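You operate a simulated robot arm through the tools that you are given. There is no shell and no other tool. Be economical: measure what you need, move in short steps, check, and stop when the job is done.

The job below is to be done with a simulated two-armed robot. You get a single attempt, and the scene is never put back.

Task
Hold the long slat still and drive its screw home with the drill.
Fine: knob to IN for the work; drill back in its rest, knob at LOCK; slat left where it lay.

The check looks at the end state, three seconds after you hand in, the way a careful person would. Anything else that was tipped, shoved, dropped, spilled or broken makes it a failure.

Robot
Two 6-joint arms with two-finger parallel grippers on one trunk that stands fixed in place. Base frame: the origin is at the foot of the trunk, x ahead of it, y to its left, z up; the work surface is at about z = 0.8. Lengths are in m, angles in degrees, forces in N, time in s.
The left shoulder is at [0.02, 0.148, 0.841], the right one opposite. With the tool pointing down near the work surface each hand reaches from about 0.28 to 0.9 m from the base axis, measured 20 degrees to its own side. Payload 4.4 kg a hand.
The TCP of each hand is the grasp point between the finger pads, 0.023 m short of the fingertips. In the tool frame z runs along the fingers and y along their closing line. The gripper opens to 0.094 m. The fingers are 0.038 m wide and 0.01 m thick; the gripper's body (0.054 by 0.096 m) begins 0.039 m behind the TCP.
Orientation is told as [roll, pitch, yaw] about the base's x, y, z axes, in that order, counted from this pose: with the fingers straight down and closing along the base's y, the tool's x points along the base's -x, its y along +y and its z along -z.

Tools
- The arms move only by the tool servo_tool. It takes "left_series", "right_series" or both (then of equal length, played together; a hand with none holds still); each is a list of rows, each a list of 7 numbers: the shift along the tool's x, y, z in m, then the turn, a rotation vector about the tool's x, y, z in degrees, then the finger opening in m, from 0 to 0.094. In form: [[tx, ty, tz, wx, wy, wz, jaw], ...]. A call has 1 to 8 rows; each row is the pose to reach, as a shift and turn from the pose commanded when the call began, along the tool's axes at that moment. Each row takes 0.2 s and may step no farther than 0.05 m and 8.6 degrees from the row before; otherwise, or with a gripper value out of range, the whole call is refused. A pose out of reach is approached as far as the arm can. The call stops where the force on the tool passes 90 N (or 10 N more than at its start, if that is more) or the arm is blocked; 0.2 s more then pass. Each finger travels about 0.045 m/s and halts on what it meets, pressing with about 24 N; the grip force reading is that of the motor and also rises with nothing between the fingers. The clock runs only during rows and for 0.2 s after the last one: add rows that repeat a pose to give the fingers time. It gives the time, the measured TCP pose, the force on the tool (base axes), the opening and the grip force at its end, in the units of the frame above (readings bear some noise), with the torque about the TCP (base axes, N m) and any sound that the robot's microphone picked up, and new pictures: "views" is both (left out), scene, wrist or none (wrist: the cameras of the hands that moved).
- Cameras (640 x 400 px; columns grow to the right, rows downward): "scene" is now at [0.0611, 0.007, 1.5317]; the picture's right is [0.09, -1.00, 0.00], its down [-0.44, -0.04, -0.89] and it looks along [0.89, 0.08, -0.45] (base axes); focal length 237 px, centre (320, 200). "left" rides on the left gripper at [0.086, -0.016, -0.074] in its tool frame; the picture's right is [0.18, 0.98, 0.00], its down [-0.58, 0.11, -0.81] and it looks along [-0.79, 0.15, 0.59] (tool axes); focal length 243 px, centre (320, 200). "right" rides on the right gripper at [0.086, 0.016, -0.075] in its tool frame; the picture's right is [-0.18, 0.98, 0.00], its down [-0.58, -0.11, -0.81] and it looks along [-0.79, -0.15, 0.59] (tool axes); focal length 243 px, centre (320, 200). There is no depth. A picture from a camera that has moved, and an enlarged one, comes with that camera's place and axes in the base frame and with its lens.
- pan_tilt(pan, tilt): turns the head with the scene camera to pan (to the left, within 86 degrees either way) and tilt (down, from -29 to 69), counted from straight ahead of the robot. It gives what a move gives, and a new picture of the scene camera.
- enlarge(camera, box): a new picture of the part [left, top, right, bottom] of that camera's present view, enlarged. No time passes.
- finish_job(): hands the job in; it is judged then, once.

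Work in short steps. Places have to be worked out from the pictures, the camera data and where the tool is seen: move nearer, look again, correct. Check each grasp and each placing, and mend what went wrong. You have 120 turns and 200 pictures in all, those below and enlarged ones among them. Open the grippers and draw the arms clear of the work before you hand the job in, unless the task says otherwise; then end with one line.

The tools are called after "Call:" as name(argument=value, ...) on one line, values as JSON. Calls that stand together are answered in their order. servo_tool: Moves the arms, as the interface text tells. Its arguments: {"type":"object","properties":{"left_series":{"type":"array","items":{"type":"array","items":{"type":"number"}}},"right_series":{"type":"array","items":{"type":"array","items":{"type":"number"}}},"views":{"type":"string","enum":["both","scene","wrist","none"]}},"required":[]} The other tools are called the same way: pan_tilt (pan, tilt) turns the head that bears the scene camera; enlarge (camera, box) takes an enlarged picture of a part of a camera's view; finish_job () hands the job in.

At the start:

```text
time_s: 0.0
left_eef_pos: [0.4251, 0.1438, 1.4223]
left_tool_rot: [-0.1, 0.1, 0.0]
left_contact_force: [-0.1, -1.4, -0.3]
left_moment: [-0.01, 0.05, -0.03]
left_grip_width: 0.0938
left_grip_force: 0.0
right_eef_pos: [0.4926, -0.1981, 1.4048]
right_tool_rot: [0.1, 0.0, 0.0]
right_contact_force: [-0.2, 0.8, 0.2]
right_moment: [-0.02, -0.01, 0.02]
right_grip_width: 0.0939
right_grip_force: 0.0
head pan, tilt: [5.0, 26.5]
```

scene: 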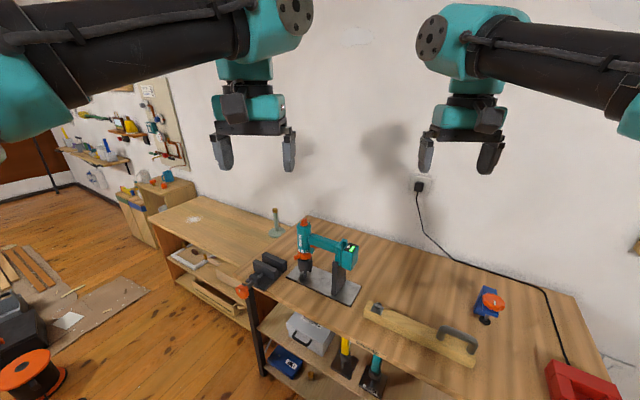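
right: 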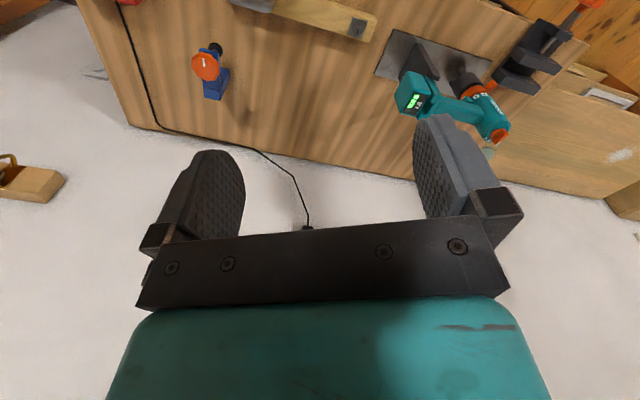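
left: 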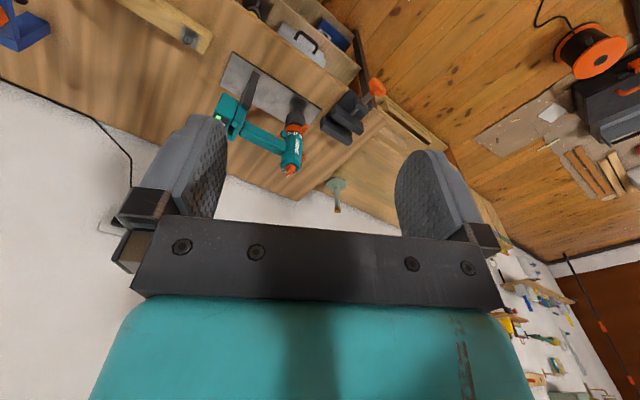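

The scene shows the drill in a rest, a slat with a handle-like thing, and a vise. I'll enlarge the work area to see details.

Call:
enlarge(camera="scene", box=[230, 200, 390, 300])

Call:
enlarge(camera="scene", box=[340, 270, 520, 382])

```text
4.00 times, centred on (310, 250) of scene
camera zoom: at [0.0611, 0.007, 1.5317], right [0.09, -1.0, 0.0], down [-0.44, -0.04, -0.89], along [0.89, 0.08, -0.45], focal length 946 px, centre (360, 0)
```

zoom: 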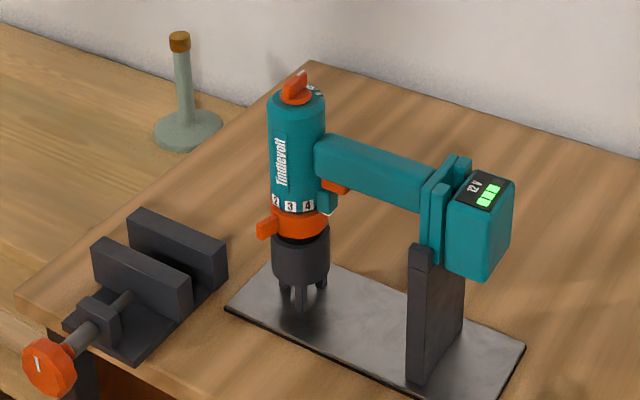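

```text
3.56 times, centred on (430, 326) of scene
camera zoom: at [0.0611, 0.007, 1.5317], right [0.09, -1.0, 0.0], down [-0.44, -0.04, -0.89], along [0.89, 0.08, -0.45], focal length 841 px, centre (-71, -248)
```

zoom: 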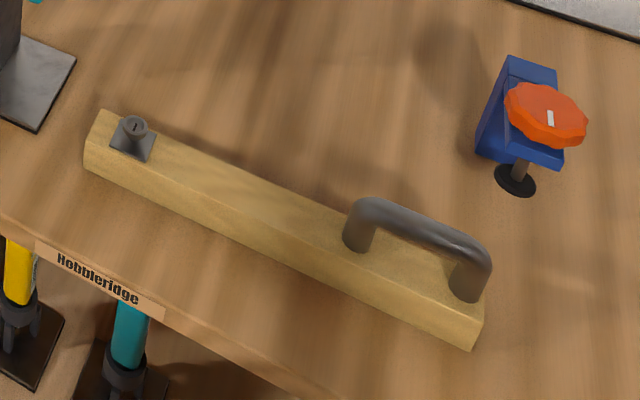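

The drill stands in a rest with a knob on top, and the slat has a screw at its left end and a handle at its right end. I'll bring the left hand down for a closer look at the drill, well short of it, and tilt the head down.

Call:
servo_tool(left_series=[[0, 0, 0.05, 0, 0, 0, 0.094], [0, 0, 0.1, 0, 0, 0, 0.094], [0, 0, 0.15, 0, 0, 0, 0.094], [0, 0, 0.2, 0, 0, 0, 0.094], [0, 0, 0.25, 0, 0, 0, 0.094], [0, 0, 0.28, 0, 0, 0, 0.094]], right_series=[[0.01, 0, 0.05, 0, 0, 0, 0.094], [0.03, 0, 0.1, 0, 0, 0, 0.094], [0.06, 0, 0.14, 0, 0, 0, 0.094], [0.09, 0, 0.18, 0, 0, 0, 0.094], [0.12, 0, 0.22, 0, 0, 0, 0.094], [0.14, 0, 0.24, 0, 0, 0, 0.094]], views="wrist")

Call:
pan_tilt(pan=0, tilt=45)

```text
refused: row 1 steps farther than a row can; nothing moved
```

```text
time_s: 0.8
left_eef_pos: [0.4248, 0.1427, 1.4228]
left_tool_rot: [-0.1, 0.0, 0.0]
left_contact_force: [-0.6, 0.3, 0.0]
left_moment: [0.0, -0.01, 0.0]
left_grip_width: 0.0942
left_grip_force: 0.1
right_eef_pos: [0.4917, -0.1985, 1.4047]
right_tool_rot: [0.1, 0.1, 0.0]
right_contact_force: [1.0, 0.4, 0.0]
right_moment: [0.02, 0.02, -0.04]
right_grip_width: 0.0939
right_grip_force: 0.0
head pan, tilt: [0.0, 45.0]
```

scene: 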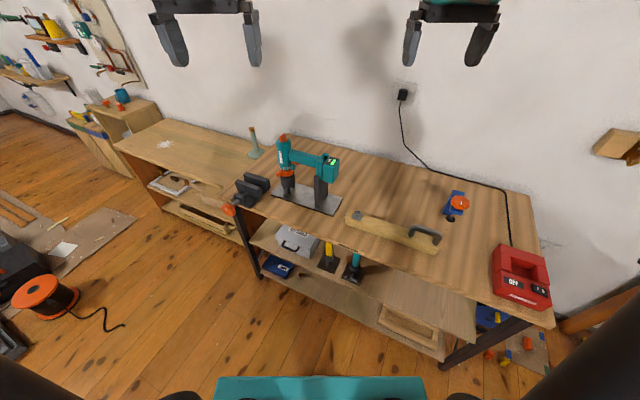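

The move was refused for step size; I'll use smaller steps. I also look at the red box and the drill.

Call:
servo_tool(left_series=[[0, 0, 0.049, 0, 0, 0, 0.094], [0, 0, 0.098, 0, 0, 0, 0.094], [0, 0, 0.147, 0, 0, 0, 0.094], [0, 0, 0.196, 0, 0, 0, 0.094], [0, 0, 0.245, 0, 0, 0, 0.094], [0, 0, 0.27, 0, 0, 0, 0.094]], right_series=[[0.02, 0, 0.04, 0, 0, 0, 0.094], [0.04, 0, 0.08, 0, 0, 0, 0.094], [0.06, 0, 0.12, 0, 0, 0, 0.094], [0.08, 0, 0.16, 0, 0, 0, 0.094], [0.1, 0, 0.2, 0, 0, 0, 0.094], [0.12, 0, 0.24, 0, 0, 0, 0.094]], views="wrist")

Call:
enlarge(camera="scene", box=[430, 170, 590, 330])

Call:
enlarge(camera="scene", box=[220, 120, 380, 220])

```text
time_s: 2.2
left_eef_pos: [0.4243, 0.1427, 1.1518]
left_tool_rot: [-0.2, 0.0, 0.0]
left_contact_force: [0.2, 0.9, 0.1]
left_moment: [-0.02, -0.06, -0.04]
left_grip_width: 0.0937
left_grip_force: 0.1
right_eef_pos: [0.3724, -0.1976, 1.164]
right_tool_rot: [0.0, 0.0, 0.0]
right_contact_force: [-0.4, 0.8, 0.4]
right_moment: [-0.01, -0.03, -0.03]
right_grip_width: 0.0939
right_grip_force: 0.2
head pan, tilt: [0.0, 45.0]
camera right: at [0.2851, -0.1819, 1.2395], right [0.18, 0.98, 0.0], down [0.58, -0.11, 0.81], along [0.79, -0.15, -0.59], focal length 243 px, centre (320, 200)
camera left: at [0.3385, 0.1275, 1.2266], right [-0.18, 0.98, 0.0], down [0.58, 0.11, 0.81], along [0.79, 0.15, -0.59], focal length 243 px, centre (320, 200)
```

right: 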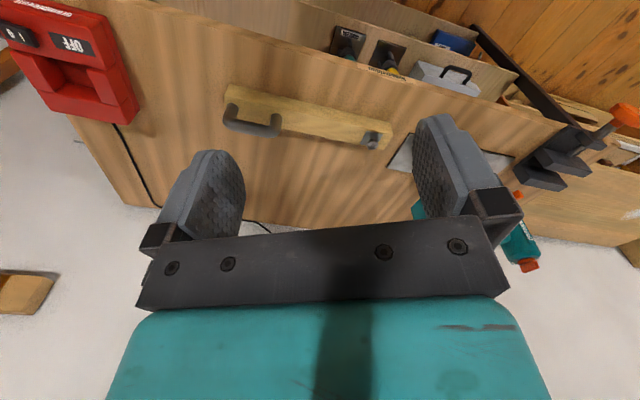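
left: 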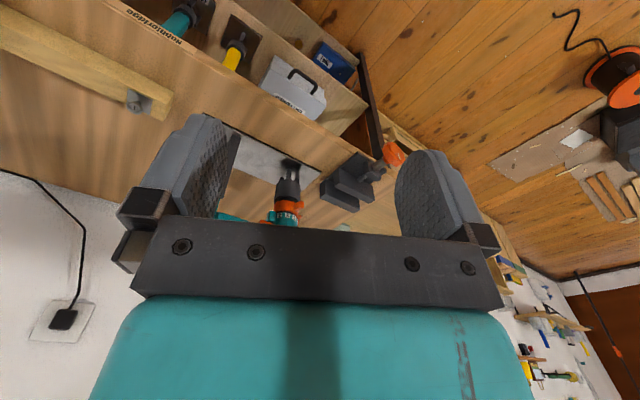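

```text
2.50 times, centred on (510, 250) of scene
camera zoom: at [0.051, -0.0009, 1.5035], right [0.0, -1.0, 0.0], down [-0.71, 0.0, -0.71], along [0.71, 0.0, -0.71], focal length 591 px, centre (-155, 75)
```

zoom: 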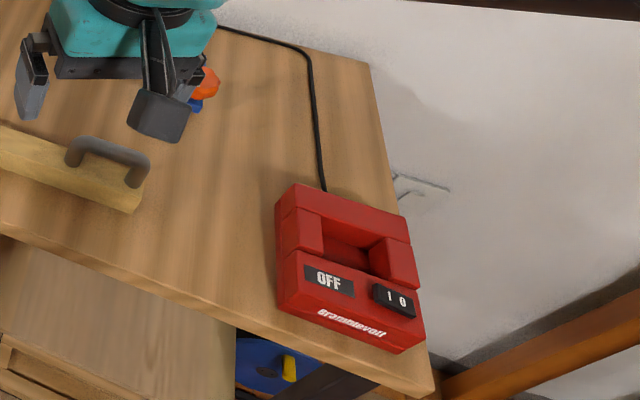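

```text
4.00 times, centred on (300, 170) of scene
camera zoom: at [0.051, -0.0009, 1.5035], right [0.0, -1.0, 0.0], down [-0.71, 0.0, -0.71], along [0.71, 0.0, -0.71], focal length 946 px, centre (400, 320)
```

zoom: 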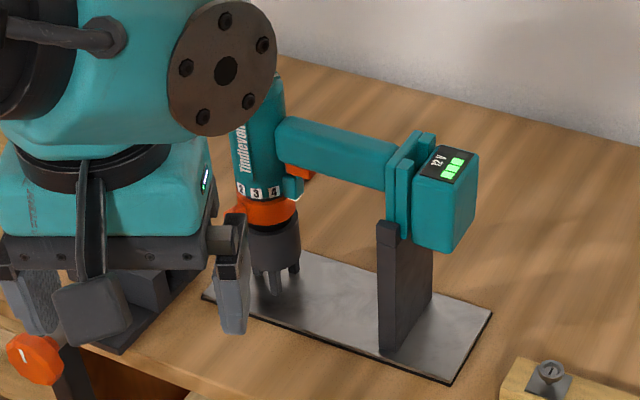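

The left hand blocks the head's view of the drill; I'll shift it left and look at the drill knob and slat with tight zooms.

Call:
servo_tool(left_series=[[0, 0.045, 0, 0, 0, 0, 0.094], [0, 0.09, 0, 0, 0, 0, 0.094], [0, 0.135, 0, 0, 0, 0, 0.094], [0, 0.16, 0, 0, 0, 0, 0.094]], views="none")

Call:
enlarge(camera="scene", box=[260, 125, 300, 150])

Call:
enlarge(camera="scene", box=[260, 130, 356, 190])

Call:
enlarge(camera="scene", box=[335, 190, 455, 265])

```text
time_s: 3.2
left_eef_pos: [0.4251, 0.3037, 1.152]
left_tool_rot: [0.0, 0.0, -0.1]
left_contact_force: [0.3, -0.1, -0.3]
left_moment: [-0.01, 0.0, -0.02]
left_grip_width: 0.094
left_grip_force: 0.2
right_eef_pos: [0.3729, -0.1989, 1.166]
right_tool_rot: [0.0, 0.0, 0.1]
right_contact_force: [0.1, -0.6, -0.2]
right_moment: [0.04, 0.02, -0.04]
right_grip_width: 0.094
right_grip_force: 0.0
head pan, tilt: [0.0, 45.0]
```

```text
16.00 times, centred on (280, 138) of scene
camera zoom: at [0.0511, -0.0012, 1.5035], right [0.0, -1.0, 0.0], down [-0.71, 0.0, -0.71], along [0.71, 0.0, -0.71], focal length 3785 px, centre (960, 1200)
```

zoom: 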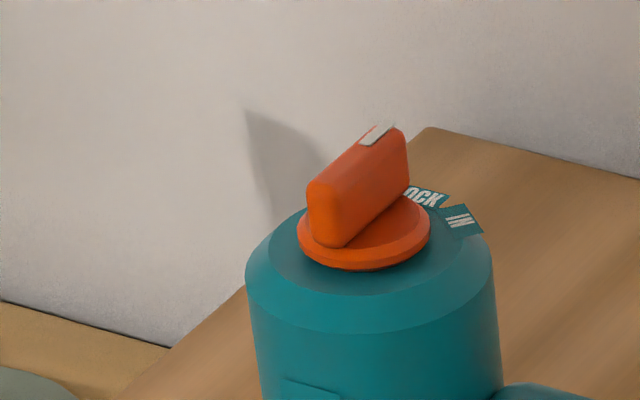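

```text
6.67 times, centred on (308, 160) of scene
camera zoom: at [0.0511, -0.0012, 1.5035], right [0.0, -1.0, 0.0], down [-0.71, 0.0, -0.71], along [0.71, 0.0, -0.71], focal length 1577 px, centre (400, 467)
```

zoom: 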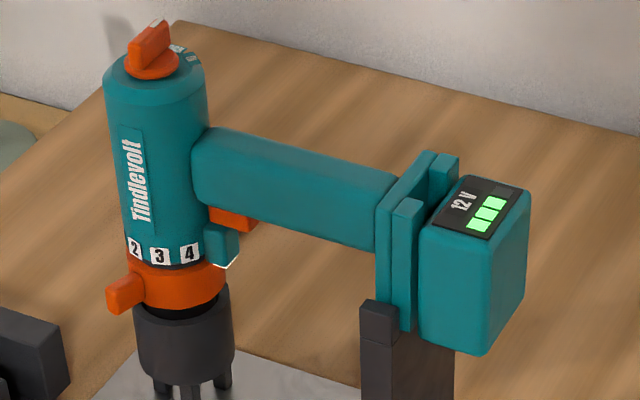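

```text
5.33 times, centred on (395, 228) of scene
camera zoom: at [0.0511, -0.0012, 1.5035], right [0.0, -1.0, 0.0], down [-0.71, 0.0, -0.71], along [0.71, 0.0, -0.71], focal length 1262 px, centre (-80, 53)
```

zoom: 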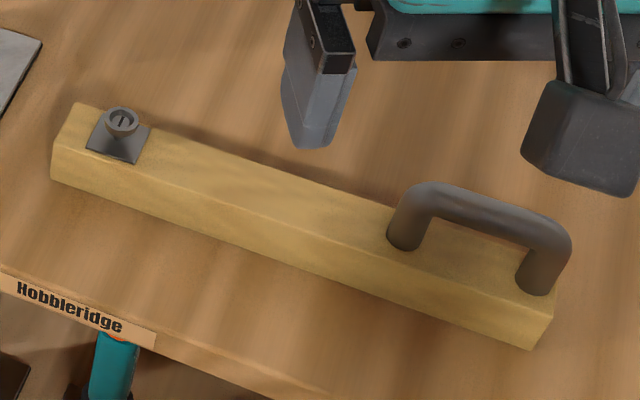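

The knob pointer (white mark) is at LOCK. I'll raise the left hand to a viewing position above and in front of the drill so its wrist camera sees the knob labels.

Call:
servo_tool(left_series=[[-0.01, -0.02, -0.04, 0, 0, 0, 0.094], [-0.04, -0.05, -0.06, 0, 0, 0, 0.094], [-0.07, -0.08, -0.08, 0, 0, 0, 0.094], [-0.1, -0.11, -0.1, 0, 0, 0, 0.094], [-0.13, -0.14, -0.12, 0, 0, 0, 0.094], [-0.16, -0.17, -0.12, 0, 0, 0, 0.094], [-0.175, -0.175, -0.12, 0, 0, 0, 0.094]], views="wrist")

```text
time_s: 4.8
left_eef_pos: [0.6012, 0.1269, 1.2746]
left_tool_rot: [-0.2, 0.0, 0.1]
left_contact_force: [-0.3, 0.1, 0.8]
left_moment: [-0.01, -0.03, -0.05]
left_grip_width: 0.0938
left_grip_force: 0.1
right_eef_pos: [0.3733, -0.1983, 1.1645]
right_tool_rot: [-0.1, 0.0, 0.0]
right_contact_force: [-0.7, 0.2, 0.4]
right_moment: [-0.01, -0.04, -0.02]
right_grip_width: 0.094
right_grip_force: 0.1
head pan, tilt: [0.0, 45.0]
camera left: at [0.515, 0.1114, 1.3493], right [-0.18, 0.98, 0.0], down [0.58, 0.11, 0.81], along [0.79, 0.15, -0.59], focal length 243 px, centre (320, 200)
```

left: 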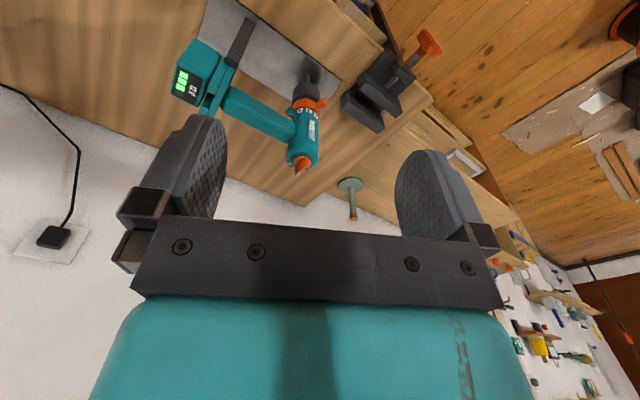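

Call:
enlarge(camera="left", box=[276, 135, 340, 175])

Call:
enlarge(camera="left", box=[160, 20, 352, 180])

```text
10.00 times, centred on (308, 155) of left
camera zoom: at [0.515, 0.1114, 1.3493], right [-0.18, 0.98, 0.0], down [0.58, 0.11, 0.81], along [0.79, 0.15, -0.59], focal length 2426 px, centre (440, 650)
```

zoom: 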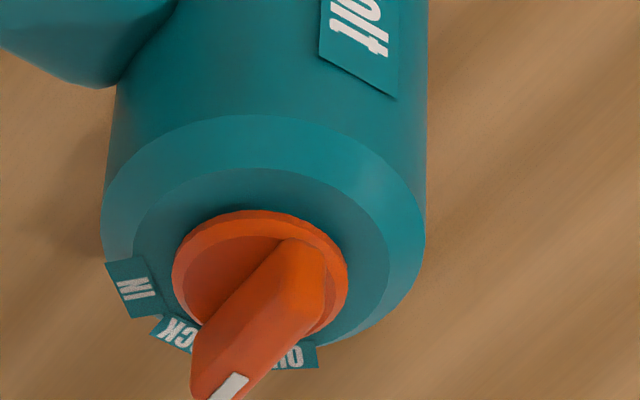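

```text
2.50 times, centred on (256, 100) of left
camera zoom: at [0.515, 0.1114, 1.3493], right [-0.18, 0.98, 0.0], down [0.58, 0.11, 0.81], along [0.79, 0.15, -0.59], focal length 606 px, centre (480, 450)
```

zoom: 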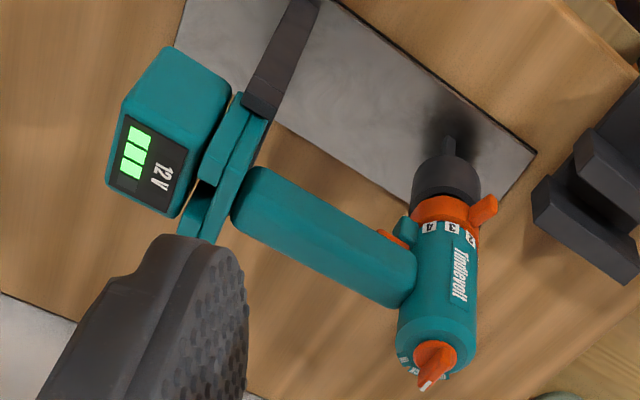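

From two views I place the knob bar top at about (0.79, 0.13, 1.083), bar azimuth ~-12°, with IN about 40° clockwise of LOCK. I'll move the left hand over the knob, staying above it, to look closer.

Call:
servo_tool(left_series=[[-0.045, 0, 0, 0, 0, 4, 0.094], [-0.09, 0, 0, 0, 0, 8, 0.094], [-0.135, 0.002, 0, 0, 0, 12, 0.094], [-0.175, 0.004, 0.02, 0, 0, 12, 0.094], [-0.19, 0.005, 0.06, 0, 0, 12, 0.094], [-0.19, 0.005, 0.09, 0, 0, 12, 0.094]], views="both")

```text
time_s: 6.2
left_eef_pos: [0.7852, 0.1321, 1.1802]
left_tool_rot: [-0.1, -0.1, -11.9]
left_contact_force: [1.5, 0.3, -0.9]
left_moment: [0.04, 0.07, -0.03]
left_grip_width: 0.0939
left_grip_force: 0.1
left hand out of reach, approached as far as the arm can: row 4, 5, 6
right_eef_pos: [0.3727, -0.1986, 1.1654]
right_tool_rot: [-0.1, 0.0, 0.0]
right_contact_force: [0.3, -0.7, -0.7]
right_moment: [0.04, 0.06, 0.0]
right_grip_width: 0.0939
right_grip_force: 0.1
head pan, tilt: [0.0, 45.0]
camera left: at [0.6974, 0.1352, 1.2551], right [0.02, 1.0, 0.0], down [0.59, -0.01, 0.81], along [0.81, -0.02, -0.59], focal length 243 px, centre (320, 200)
```

scene: 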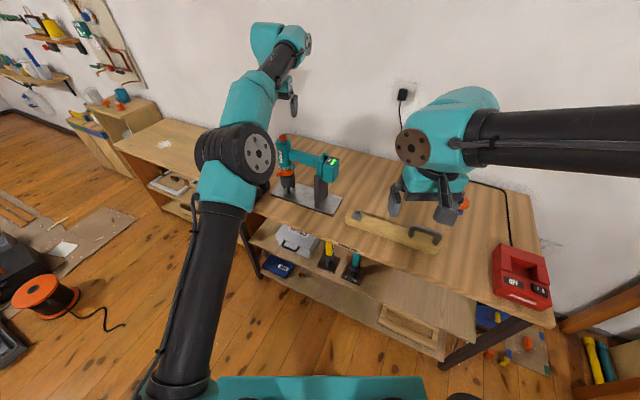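
left: 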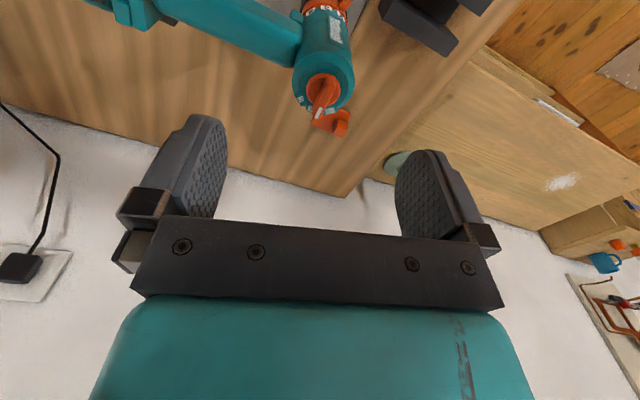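

The knob is now visible between the fingers, with something orange behind it; zoom in.

Call:
enlarge(camera="left", box=[272, 60, 368, 140])

```text
5.00 times, centred on (320, 100) of left
camera zoom: at [0.6974, 0.1352, 1.2551], right [0.02, 1.0, 0.0], down [0.59, -0.01, 0.81], along [0.81, -0.02, -0.59], focal length 1213 px, centre (320, 700)
```

zoom: 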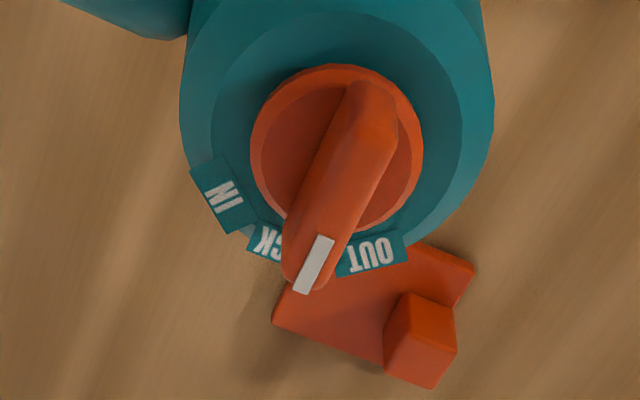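

Knob centre is about (0.804, 0.135), pointer azimuth about -20°, IN about -60°. I'll align to yaw -20°, narrow the jaws and lower to just above the knob.

Call:
servo_tool(left_series=[[0, 0, 0.02, 0, 0, 4, 0.07], [-0.006, 0.003, 0.04, 0, 0, 8, 0.06], [-0.012, 0.005, 0.055, 0, 0, 8, 0.06], [-0.012, 0.005, 0.06, 0, 0, 8, 0.06]], views="wrist")

Call:
enlarge(camera="left", box=[240, 0, 400, 160])

```text
time_s: 7.2
left_eef_pos: [0.7963, 0.1339, 1.1199]
left_tool_rot: [-0.1, -0.1, -20.1]
left_contact_force: [0.6, 0.3, 0.6]
left_moment: [-0.02, -0.03, 0.02]
left_grip_width: 0.0603
left_grip_force: 0.0
right_eef_pos: [0.3723, -0.1971, 1.1647]
right_tool_rot: [0.0, 0.1, 0.0]
right_contact_force: [-0.1, -0.2, 0.4]
right_moment: [0.0, -0.02, -0.03]
right_grip_width: 0.094
right_grip_force: 0.0
head pan, tilt: [0.0, 45.0]
camera left: at [0.7105, 0.1497, 1.1948], right [0.16, 0.99, 0.0], down [0.58, -0.1, 0.81], along [0.8, -0.13, -0.59], focal length 243 px, centre (320, 200)
```

left: 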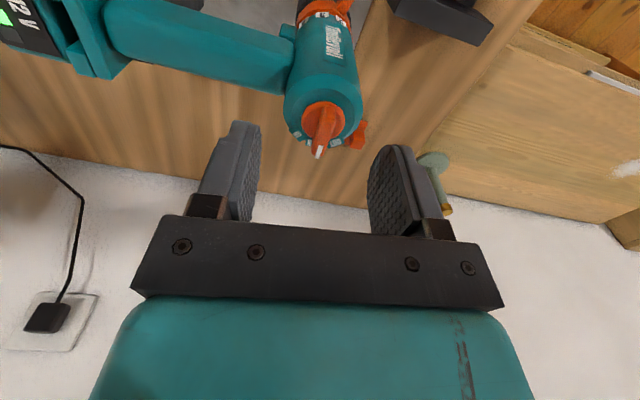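

```text
2.50 times, centred on (320, 80) of left
camera zoom: at [0.7105, 0.1497, 1.1948], right [0.16, 0.99, 0.0], down [0.58, -0.1, 0.81], along [0.8, -0.13, -0.59], focal length 606 px, centre (320, 500)
```

zoom: 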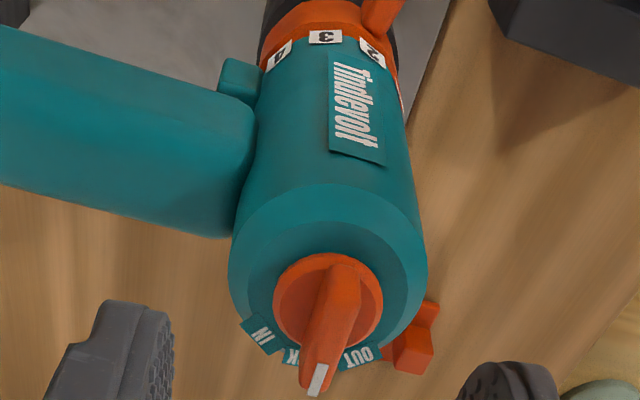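

Two wrist views put the knob disc at about (0.809, 0.137, 1.056). I'll descend until the tips are just above the disc with the jaws open.

Call:
servo_tool(left_series=[[-0.011, 0.007, 0.01, 0, 0, 0, 0.06], [-0.011, 0.007, 0.02, 0, 0, 0, 0.06], [-0.011, 0.007, 0.034, 0, 0, 0, 0.06]], views="wrist")

Call:
enlarge(camera="left", box=[240, 80, 400, 240])

Call:
enlarge(camera="scene", box=[240, 60, 336, 200])

```text
time_s: 8.0
left_eef_pos: [0.8097, 0.1383, 1.0853]
left_tool_rot: [0.0, -0.1, -20.1]
left_contact_force: [-0.4, 0.5, 0.0]
left_moment: [-0.01, 0.0, -0.02]
left_grip_width: 0.06
left_grip_force: 0.2
right_eef_pos: [0.372, -0.1991, 1.1656]
right_tool_rot: [0.1, 0.1, 0.1]
right_contact_force: [-0.3, -0.6, 0.5]
right_moment: [0.02, 0.03, -0.01]
right_grip_width: 0.0938
right_grip_force: 0.1
head pan, tilt: [0.0, 45.0]
camera left: at [0.7234, 0.1525, 1.1607], right [0.16, 0.99, 0.0], down [0.58, -0.09, 0.81], along [0.8, -0.13, -0.59], focal length 243 px, centre (320, 200)
```

left: 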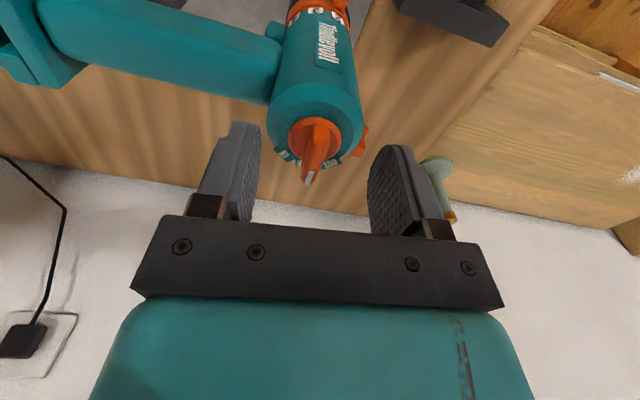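

```text
2.50 times, centred on (320, 160) of left
camera zoom: at [0.7234, 0.1525, 1.1607], right [0.16, 0.99, 0.0], down [0.58, -0.09, 0.81], along [0.8, -0.13, -0.59], focal length 606 px, centre (320, 300)
```

zoom: 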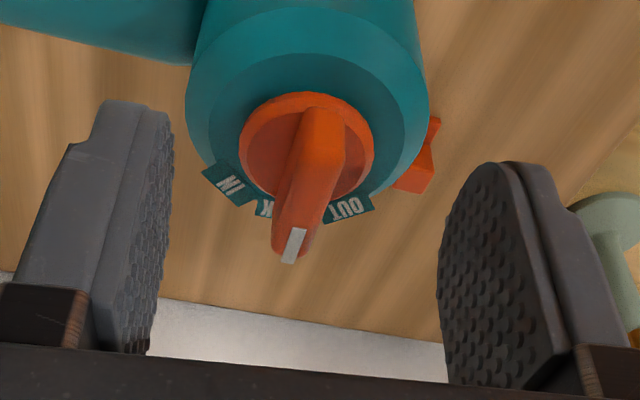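

```text
2.86 times, centred on (288, 130) of scene
camera zoom: at [0.0511, -0.001, 1.5035], right [0.0, -1.0, 0.0], down [-0.71, 0.0, -0.71], along [0.71, 0.0, -0.71], focal length 676 px, centre (411, 400)
```

zoom: 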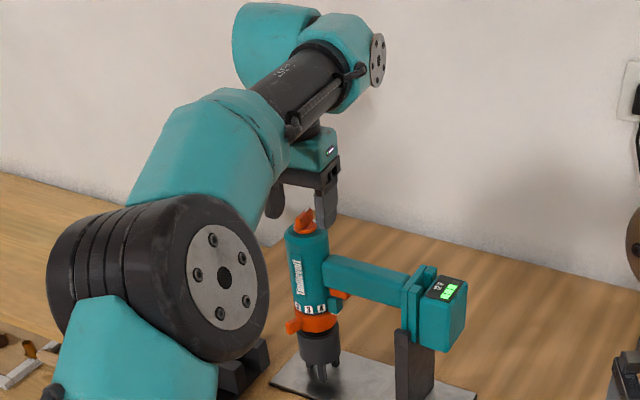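

The knob sits centred between the fingers within ~2 mm and the tips are just above its disc. I'll nudge sideways, lower 2 mm and close on the bar.

Call:
servo_tool(left_series=[[0, -0.0025, 0.002, 0, 0, 0, 0.05], [0, -0.0025, 0.002, 0, 0, 0, 0.02], [0, -0.0025, 0.002, 0, 0, 0, 0.005], [0, -0.0025, 0.002, 0, 0, 0, 0.005], [0, -0.0025, 0.002, 0, 0, 0, 0.005]], views="wrist")

Call:
enlarge(camera="left", box=[240, 60, 400, 220])

```text
time_s: 9.2
left_eef_pos: [0.8093, 0.1344, 1.0839]
left_tool_rot: [-0.1, -0.1, -20.0]
left_contact_force: [0.9, 2.1, 0.3]
left_moment: [0.11, -0.04, -0.01]
left_grip_width: 0.0087
left_grip_force: 24.0
right_eef_pos: [0.3726, -0.1978, 1.165]
right_tool_rot: [0.0, 0.0, 0.0]
right_contact_force: [0.3, -0.2, 0.3]
right_moment: [0.02, -0.03, 0.0]
right_grip_width: 0.0942
right_grip_force: 0.1
head pan, tilt: [0.0, 45.0]
camera left: at [0.7226, 0.1499, 1.1587], right [0.16, 0.99, 0.0], down [0.58, -0.1, 0.81], along [0.8, -0.13, -0.59], focal length 243 px, centre (320, 200)
```

left: 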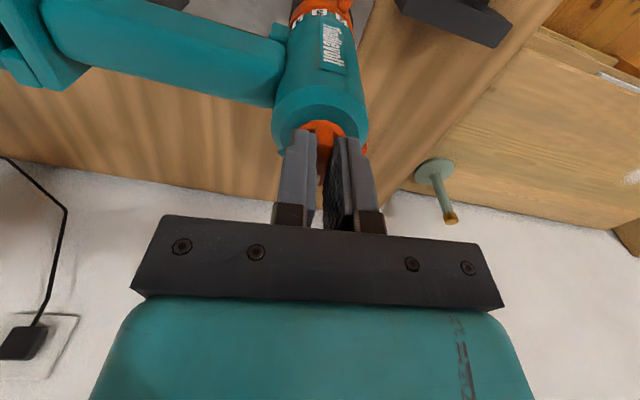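

```text
2.50 times, centred on (320, 140) of left
camera zoom: at [0.7226, 0.1499, 1.1587], right [0.16, 0.99, 0.0], down [0.58, -0.1, 0.81], along [0.8, -0.13, -0.59], focal length 606 px, centre (320, 350)
```

zoom: 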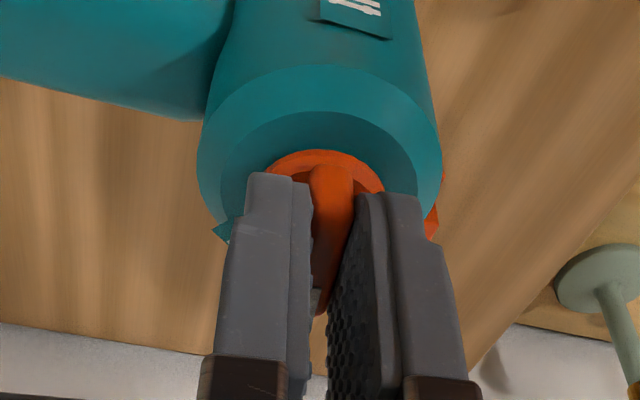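

The bar is held (8.7 mm). Now I turn clockwise by 40° in 8° steps.

Call:
servo_tool(left_series=[[0, 0, 0, 0, 0, 8, 0.005], [0, 0, 0, 0, 0, 16, 0.005], [0, 0, 0, 0, 0, 24, 0.005], [0, 0, 0, 0, 0, 32, 0.005], [0, 0, 0, 0, 0, 39, 0.005]], views="both")

Call:
enlarge(camera="scene", box=[240, 100, 368, 220])

```text
time_s: 10.4
left_eef_pos: [0.8083, 0.1355, 1.0835]
left_tool_rot: [0.1, -0.2, -59.1]
left_contact_force: [5.0, 7.7, -0.7]
left_moment: [0.39, -0.04, 0.0]
left_grip_width: 0.0085
left_grip_force: 24.3
right_eef_pos: [0.3725, -0.1979, 1.1657]
right_tool_rot: [0.0, 0.0, -0.1]
right_contact_force: [0.8, 0.0, -0.5]
right_moment: [-0.01, 0.01, 0.03]
right_grip_width: 0.0938
right_grip_force: 0.0
head pan, tilt: [0.0, 45.0]
camera left: at [0.7512, 0.2023, 1.1586], right [0.75, 0.66, 0.0], down [0.39, -0.44, 0.81], along [0.53, -0.61, -0.59], focal length 243 px, centre (320, 200)
```

scene: 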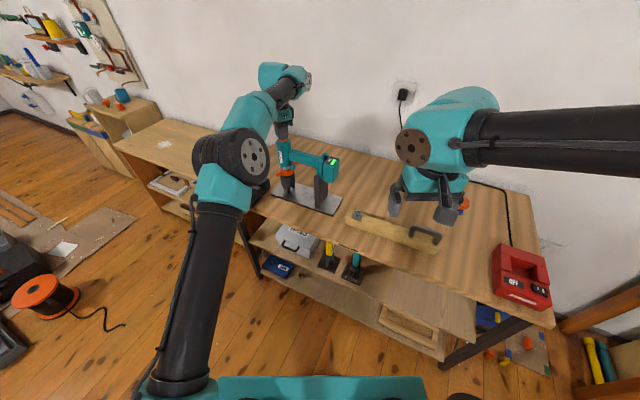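
left: 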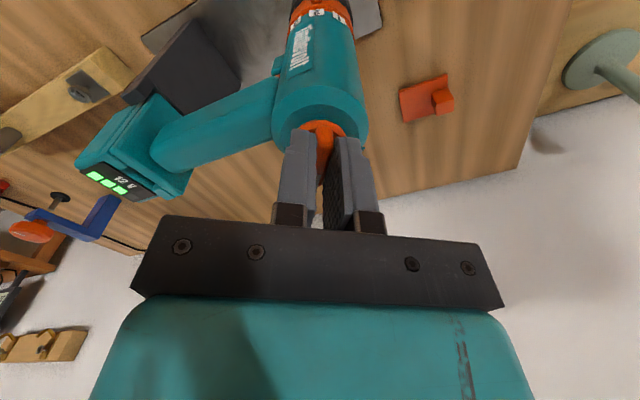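

```text
3.33 times, centred on (304, 160) of scene
camera zoom: at [0.0513, -0.0008, 1.5035], right [0.0, -1.0, 0.0], down [-0.71, 0.0, -0.71], along [0.71, 0.0, -0.71], focal length 788 px, centre (373, 333)
```

zoom: 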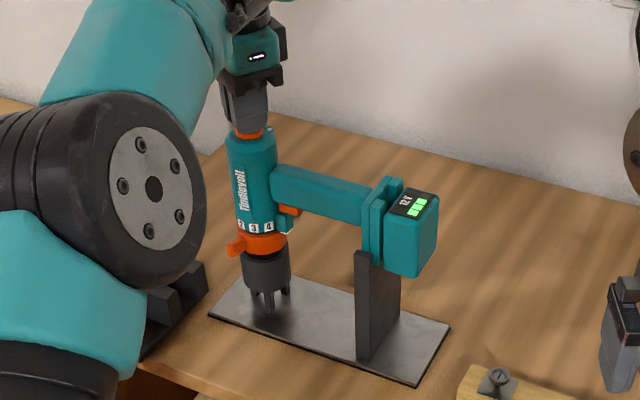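

The turn went through and the drill did not move. I'll open, rise and check the pointer.

Call:
servo_tool(left_series=[[0, 0, 0, 0, 0, 0, 0.03], [0, 0, 0, 0, 0, 0, 0.06], [0, 0, -0.02, 0, 0, 0, 0.06], [0, 0, -0.05, 0, 0, 0, 0.06]], views="wrist")

Call:
enlarge(camera="left", box=[260, 40, 388, 168])

```text
time_s: 11.4
left_eef_pos: [0.8082, 0.1367, 1.136]
left_tool_rot: [0.0, -0.2, -59.1]
left_contact_force: [0.0, 1.5, 0.0]
left_moment: [-0.02, -0.02, -0.02]
left_grip_width: 0.0599
left_grip_force: 0.1
right_eef_pos: [0.3717, -0.1975, 1.1639]
right_tool_rot: [0.0, 0.0, 0.0]
right_contact_force: [0.4, 0.2, 0.2]
right_moment: [0.0, -0.02, -0.01]
right_grip_width: 0.0939
right_grip_force: 0.0
head pan, tilt: [0.0, 45.0]
camera left: at [0.7508, 0.2028, 1.209], right [0.75, 0.66, 0.0], down [0.39, -0.44, 0.81], along [0.54, -0.6, -0.59], focal length 243 px, centre (320, 200)
```

left: 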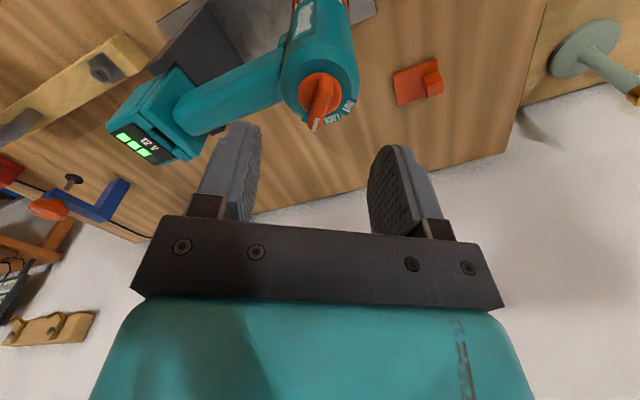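

```text
3.12 times, centred on (324, 104) of left
camera zoom: at [0.7508, 0.2028, 1.209], right [0.75, 0.66, 0.0], down [0.39, -0.44, 0.81], along [0.54, -0.6, -0.59], focal length 758 px, centre (308, 500)
```

zoom: 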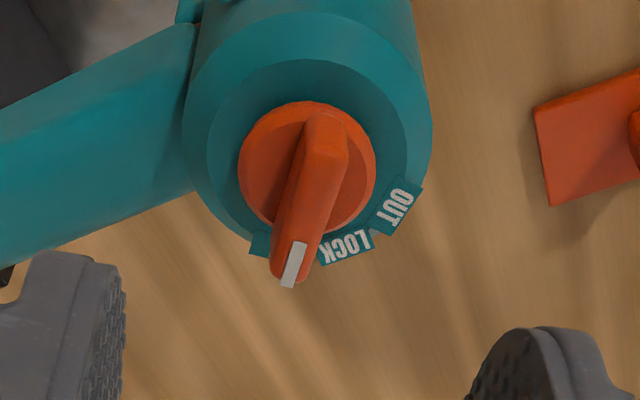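

The pointer now covers the IN label. Next I retreat the left hand to free space and turn it so its fingers will point horizontally across the drill's handle (azimuth ~-25°) closing vertically, so one finger can work the trigger below.

Call:
servo_tool(left_series=[[0.005, -0.006, -0.024, 0, 0, -4, 0.06], [0.033, -0.037, -0.024, 0, 0, -12, 0.07], [0.063, -0.073, -0.024, 0, 0, -20, 0.08], [0.094, -0.108, -0.024, 0, 0, -28, 0.09], [0.125, -0.144, -0.024, 0, 0, -34, 0.094]], views="none")

Call:
servo_tool(left_series=[[0, 0, 0, 4.9, -4.9, -4.9, 0.094], [0, 0, 0, 9.8, -9.8, -9.8, 0.094], [0, 0, 0, 14.7, -14.7, -14.7, 0.094], [0, 0, 0, 19.6, -19.6, -19.6, 0.094], [0, 0, 0, 24.5, -24.5, -24.5, 0.094], [0, 0, 0, 29.4, -29.4, -29.4, 0.094], [0, 0, 0, 34.6, -34.6, -34.6, 0.094]], views="none")

Call:
servo_tool(left_series=[[0, 0, 0, 4.9, -4.9, -4.9, 0.094], [0, 0, 0, 9.8, -9.8, -9.8, 0.094], [0, 0, 0, 14.7, -14.7, -14.7, 0.094], [0, 0, 0, 19.6, -19.6, -19.6, 0.094], [0, 0, 0, 24.5, -24.5, -24.5, 0.094], [0, 0, 0, 29.4, -29.4, -29.4, 0.094], [0, 0, 0, 34.6, -34.6, -34.6, 0.094]], views="both")

```text
time_s: 12.6
left_eef_pos: [0.6207, 0.1685, 1.1587]
left_tool_rot: [-0.1, -0.3, -24.9]
left_contact_force: [0.2, -0.4, -1.2]
left_moment: [0.0, 0.0, 0.02]
left_grip_width: 0.0939
left_grip_force: 0.0
right_eef_pos: [0.3739, -0.1976, 1.1639]
right_tool_rot: [0.0, 0.1, 0.0]
right_contact_force: [1.6, -0.3, -0.3]
right_moment: [0.04, 0.06, 0.02]
right_grip_width: 0.0939
right_grip_force: 0.0
head pan, tilt: [0.0, 45.0]
```

```text
refused: row 7 steps farther than a row can; nothing moved
```

```text
refused: row 7 steps farther than a row can; nothing moved
```

The turn rows were a bit too large; I'll repeat with smaller steps.

Call:
servo_tool(left_series=[[0, 0, 0, 4.9, -4.9, -4.9, 0.094], [0, 0, 0, 9.8, -9.8, -9.8, 0.094], [0, 0, 0, 14.7, -14.7, -14.7, 0.094], [0, 0, 0, 19.6, -19.6, -19.6, 0.094], [0, 0, 0, 24.5, -24.5, -24.5, 0.094], [0, 0, 0, 29.4, -29.4, -29.4, 0.094], [0, 0, 0, 34.2, -34.2, -34.2, 0.094]], views="none")

Call:
servo_tool(left_series=[[0, 0, 0, 4.9, -4.9, -4.9, 0.094], [0, 0, 0, 9.8, -9.8, -9.8, 0.094], [0, 0, 0, 14.7, -14.7, -14.7, 0.094], [0, 0, 0, 19.6, -19.6, -19.6, 0.094], [0, 0, 0, 24.5, -24.5, -24.5, 0.094], [0, 0, 0, 29.4, -29.4, -29.4, 0.094], [0, 0, 0, 34.3, -34.3, -34.3, 0.094], [0, 0, 0, 35.1, -35.1, -35.1, 0.094]], views="both")

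```text
time_s: 14.2
left_eef_pos: [0.6212, 0.1676, 1.159]
left_tool_rot: [-44.5, -19.4, 19.6]
left_contact_force: [0.2, 0.3, 0.4]
left_moment: [0.0, 0.01, 0.01]
left_grip_width: 0.0939
left_grip_force: 0.1
right_eef_pos: [0.3726, -0.1992, 1.1655]
right_tool_rot: [-0.1, 0.0, 0.0]
right_contact_force: [-0.5, 0.3, 0.3]
right_moment: [-0.01, 0.02, 0.0]
right_grip_width: 0.094
right_grip_force: 0.0
head pan, tilt: [0.0, 45.0]
```

```text
time_s: 16.0
left_eef_pos: [0.6199, 0.1678, 1.1569]
left_tool_rot: [-90.1, 0.3, 65.2]
left_contact_force: [-0.4, 0.1, -0.2]
left_moment: [-0.01, -0.01, -0.01]
left_grip_width: 0.0939
left_grip_force: 0.0
right_eef_pos: [0.3735, -0.1996, 1.1648]
right_tool_rot: [0.1, 0.0, 0.0]
right_contact_force: [-0.8, 0.6, 0.1]
right_moment: [-0.01, -0.01, -0.02]
right_grip_width: 0.094
right_grip_force: 0.0
head pan, tilt: [0.0, 45.0]
camera left: at [0.5174, 0.1221, 1.1745], right [-0.08, -0.17, -0.98], down [-0.49, 0.87, -0.11], along [0.87, 0.47, -0.15], focal length 243 px, centre (320, 200)
```

scene: 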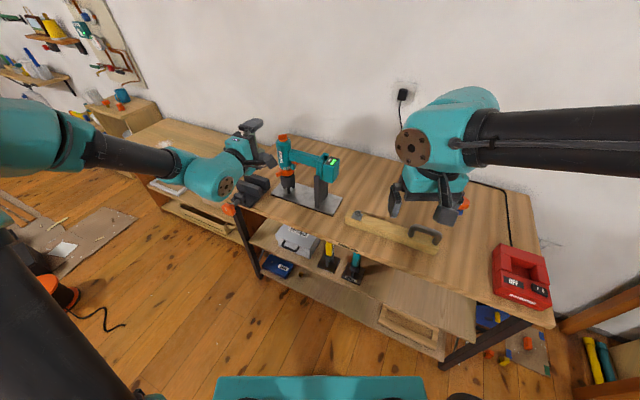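
left: 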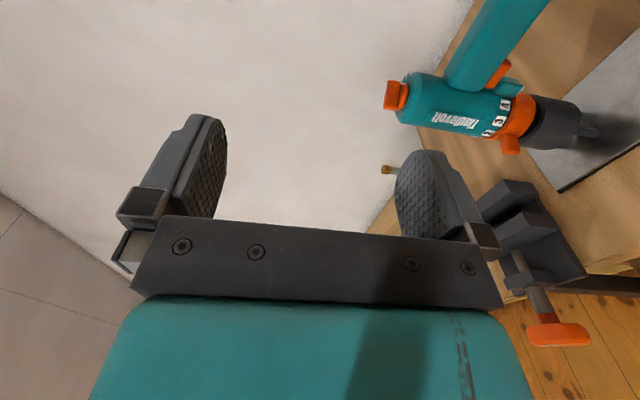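

The orientation is right. Zoom on the drill for the handle and trigger geometry.

Call:
enlarge(camera="left", box=[370, 0, 630, 170])

```text
2.35 times, centred on (500, 85) of left
camera zoom: at [0.5174, 0.1221, 1.1745], right [-0.08, -0.17, -0.98], down [-0.49, 0.87, -0.11], along [0.87, 0.47, -0.15], focal length 571 px, centre (-104, 471)
```

zoom: 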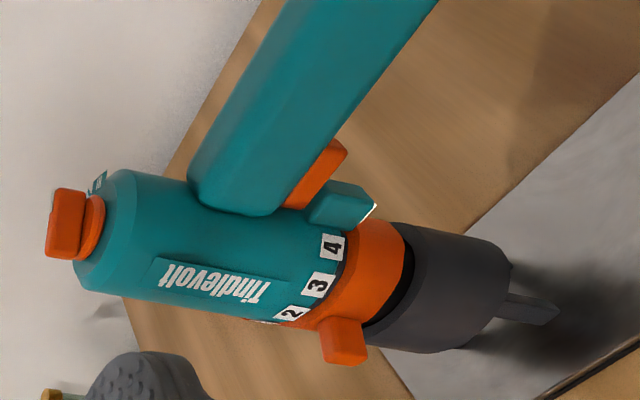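

Handle spans about z 0.971–1.023 with the trigger below down to ~0.96. I'll lower to the handle's level at a standoff and look again.

Call:
servo_tool(left_series=[[0, 0.042, 0.01, 0, 0, 0, 0.094], [0, 0.084, 0.02, 0, 0, 0, 0.094], [0, 0.126, 0.03, 0, 0, 0, 0.094], [0.001, 0.167, 0.05, 0, 0, 0, 0.094]], views="both")

Call:
enlarge(camera="left", box=[200, 0, 440, 150])

Call:
enlarge(camera="scene", box=[220, 110, 364, 220])

```text
time_s: 17.0
left_eef_pos: [0.6651, 0.1453, 0.992]
left_tool_rot: [-90.2, 0.1, 65.0]
left_contact_force: [-0.9, -0.4, 0.3]
left_moment: [0.04, 0.03, 0.01]
left_grip_width: 0.094
left_grip_force: 0.0
right_eef_pos: [0.3724, -0.1986, 1.1654]
right_tool_rot: [0.0, 0.1, 0.0]
right_contact_force: [-0.4, 1.2, -0.2]
right_moment: [-0.01, -0.02, 0.02]
right_grip_width: 0.0941
right_grip_force: 0.1
head pan, tilt: [0.0, 45.0]
camera left: at [0.5621, 0.0988, 1.008], right [-0.08, -0.17, -0.98], down [-0.49, 0.87, -0.11], along [0.87, 0.47, -0.15], focal length 243 px, centre (320, 200)
```

scene: 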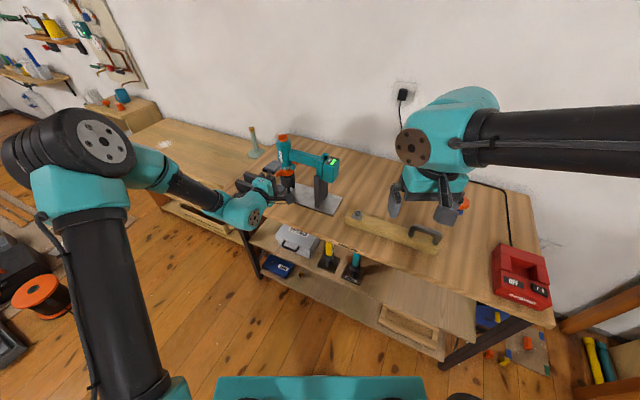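
left: 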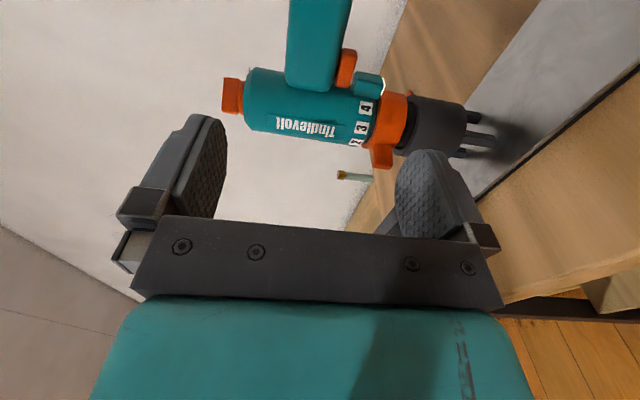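

```text
2.67 times, centred on (320, 75) of left
camera zoom: at [0.5621, 0.0988, 1.008], right [-0.08, -0.17, -0.98], down [-0.49, 0.87, -0.11], along [0.87, 0.47, -0.15], focal length 647 px, centre (320, 533)
```

zoom: 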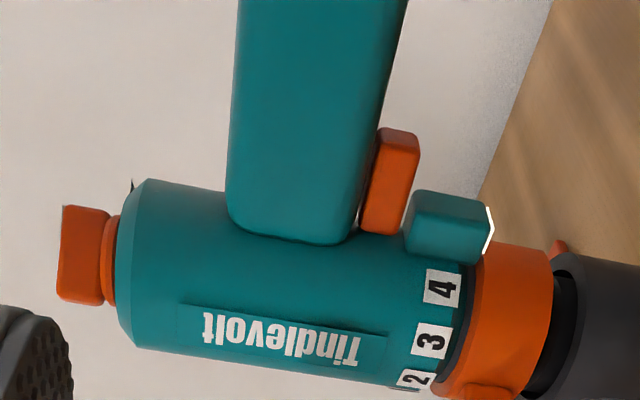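

```text
3.64 times, centred on (292, 165) of scene
camera zoom: at [0.0506, -0.001, 1.5035], right [0.0, -1.0, 0.0], down [-0.71, 0.0, -0.71], along [0.71, 0.0, -0.71], focal length 860 px, centre (422, 327)
```

zoom: 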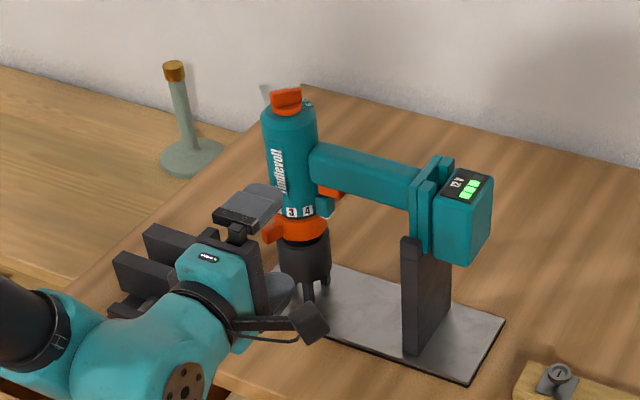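

Lamp block limits how near the body I can go; trigger spans 28–61 mm from the drill axis. I'll aim the grip ~66 mm from the axis at (0.781, 0.076, 0.996), moving first to just short of the handle.

Call:
servo_tool(left_series=[[0.008, -0.004, 0.03, 0, 0, 0, 0.094], [0.0134, -0.004, 0.06, 0, 0, 0, 0.094], [0.0134, -0.004, 0.083, 0, 0, 0, 0.094]], views="both")

Call:
enlarge(camera="left", box=[160, 0, 480, 240])

Call:
enlarge(camera="scene", box=[240, 120, 350, 210])

```text
time_s: 17.8
left_eef_pos: [0.7351, 0.0988, 0.996]
left_tool_rot: [-90.1, 0.1, 65.1]
left_contact_force: [0.6, 0.4, -0.6]
left_moment: [-0.02, 0.01, 0.0]
left_grip_width: 0.0938
left_grip_force: 0.1
right_eef_pos: [0.3717, -0.1983, 1.1659]
right_tool_rot: [0.0, -0.1, 0.0]
right_contact_force: [0.3, 0.0, -0.2]
right_moment: [0.0, -0.01, -0.01]
right_grip_width: 0.0939
right_grip_force: 0.0
head pan, tilt: [0.0, 45.0]
camera left: at [0.632, 0.0521, 1.0121], right [-0.08, -0.17, -0.98], down [-0.48, 0.87, -0.11], along [0.87, 0.47, -0.15], focal length 243 px, centre (320, 200)
```

scene: 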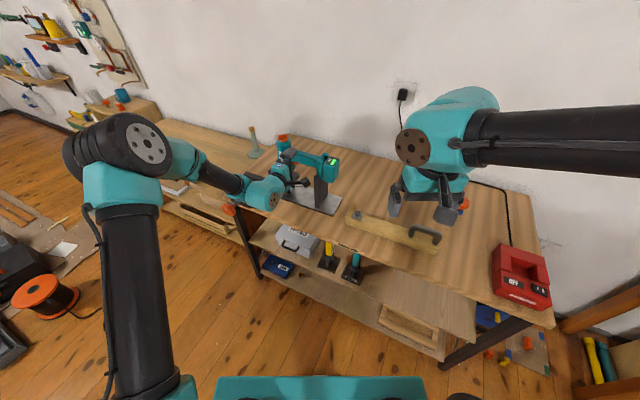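
left: 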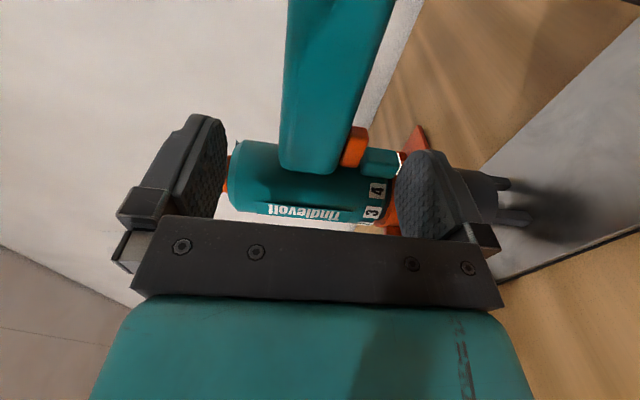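

```text
1.67 times, centred on (320, 120) of left
camera zoom: at [0.632, 0.0521, 1.0121], right [-0.08, -0.17, -0.98], down [-0.48, 0.87, -0.11], along [0.87, 0.47, -0.15], focal length 404 px, centre (320, 333)
```

zoom: 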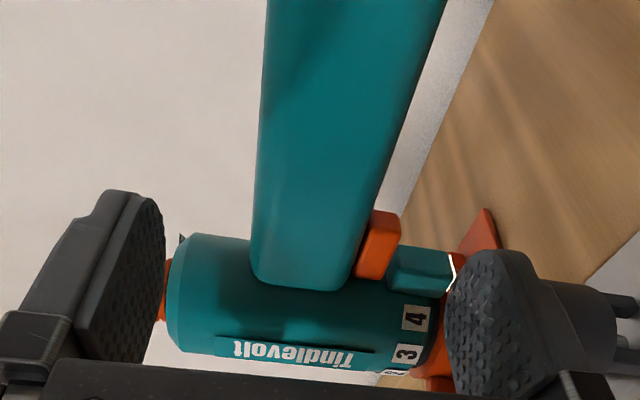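

```text
4.44 times, centred on (295, 165) of scene
camera zoom: at [0.051, -0.0009, 1.5035], right [0.0, -1.0, 0.0], down [-0.71, 0.0, -0.71], along [0.71, 0.0, -0.71], focal length 1051 px, centre (431, 356)
```

zoom: 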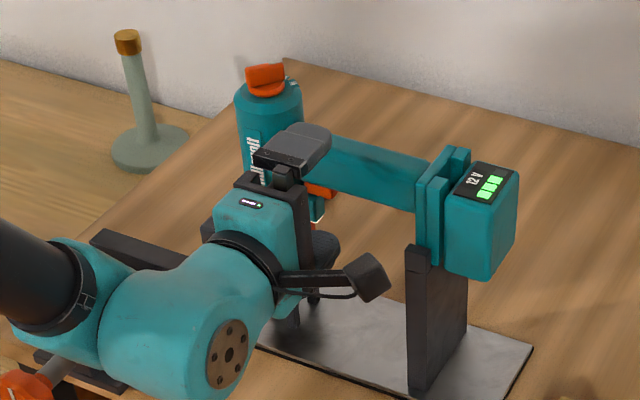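

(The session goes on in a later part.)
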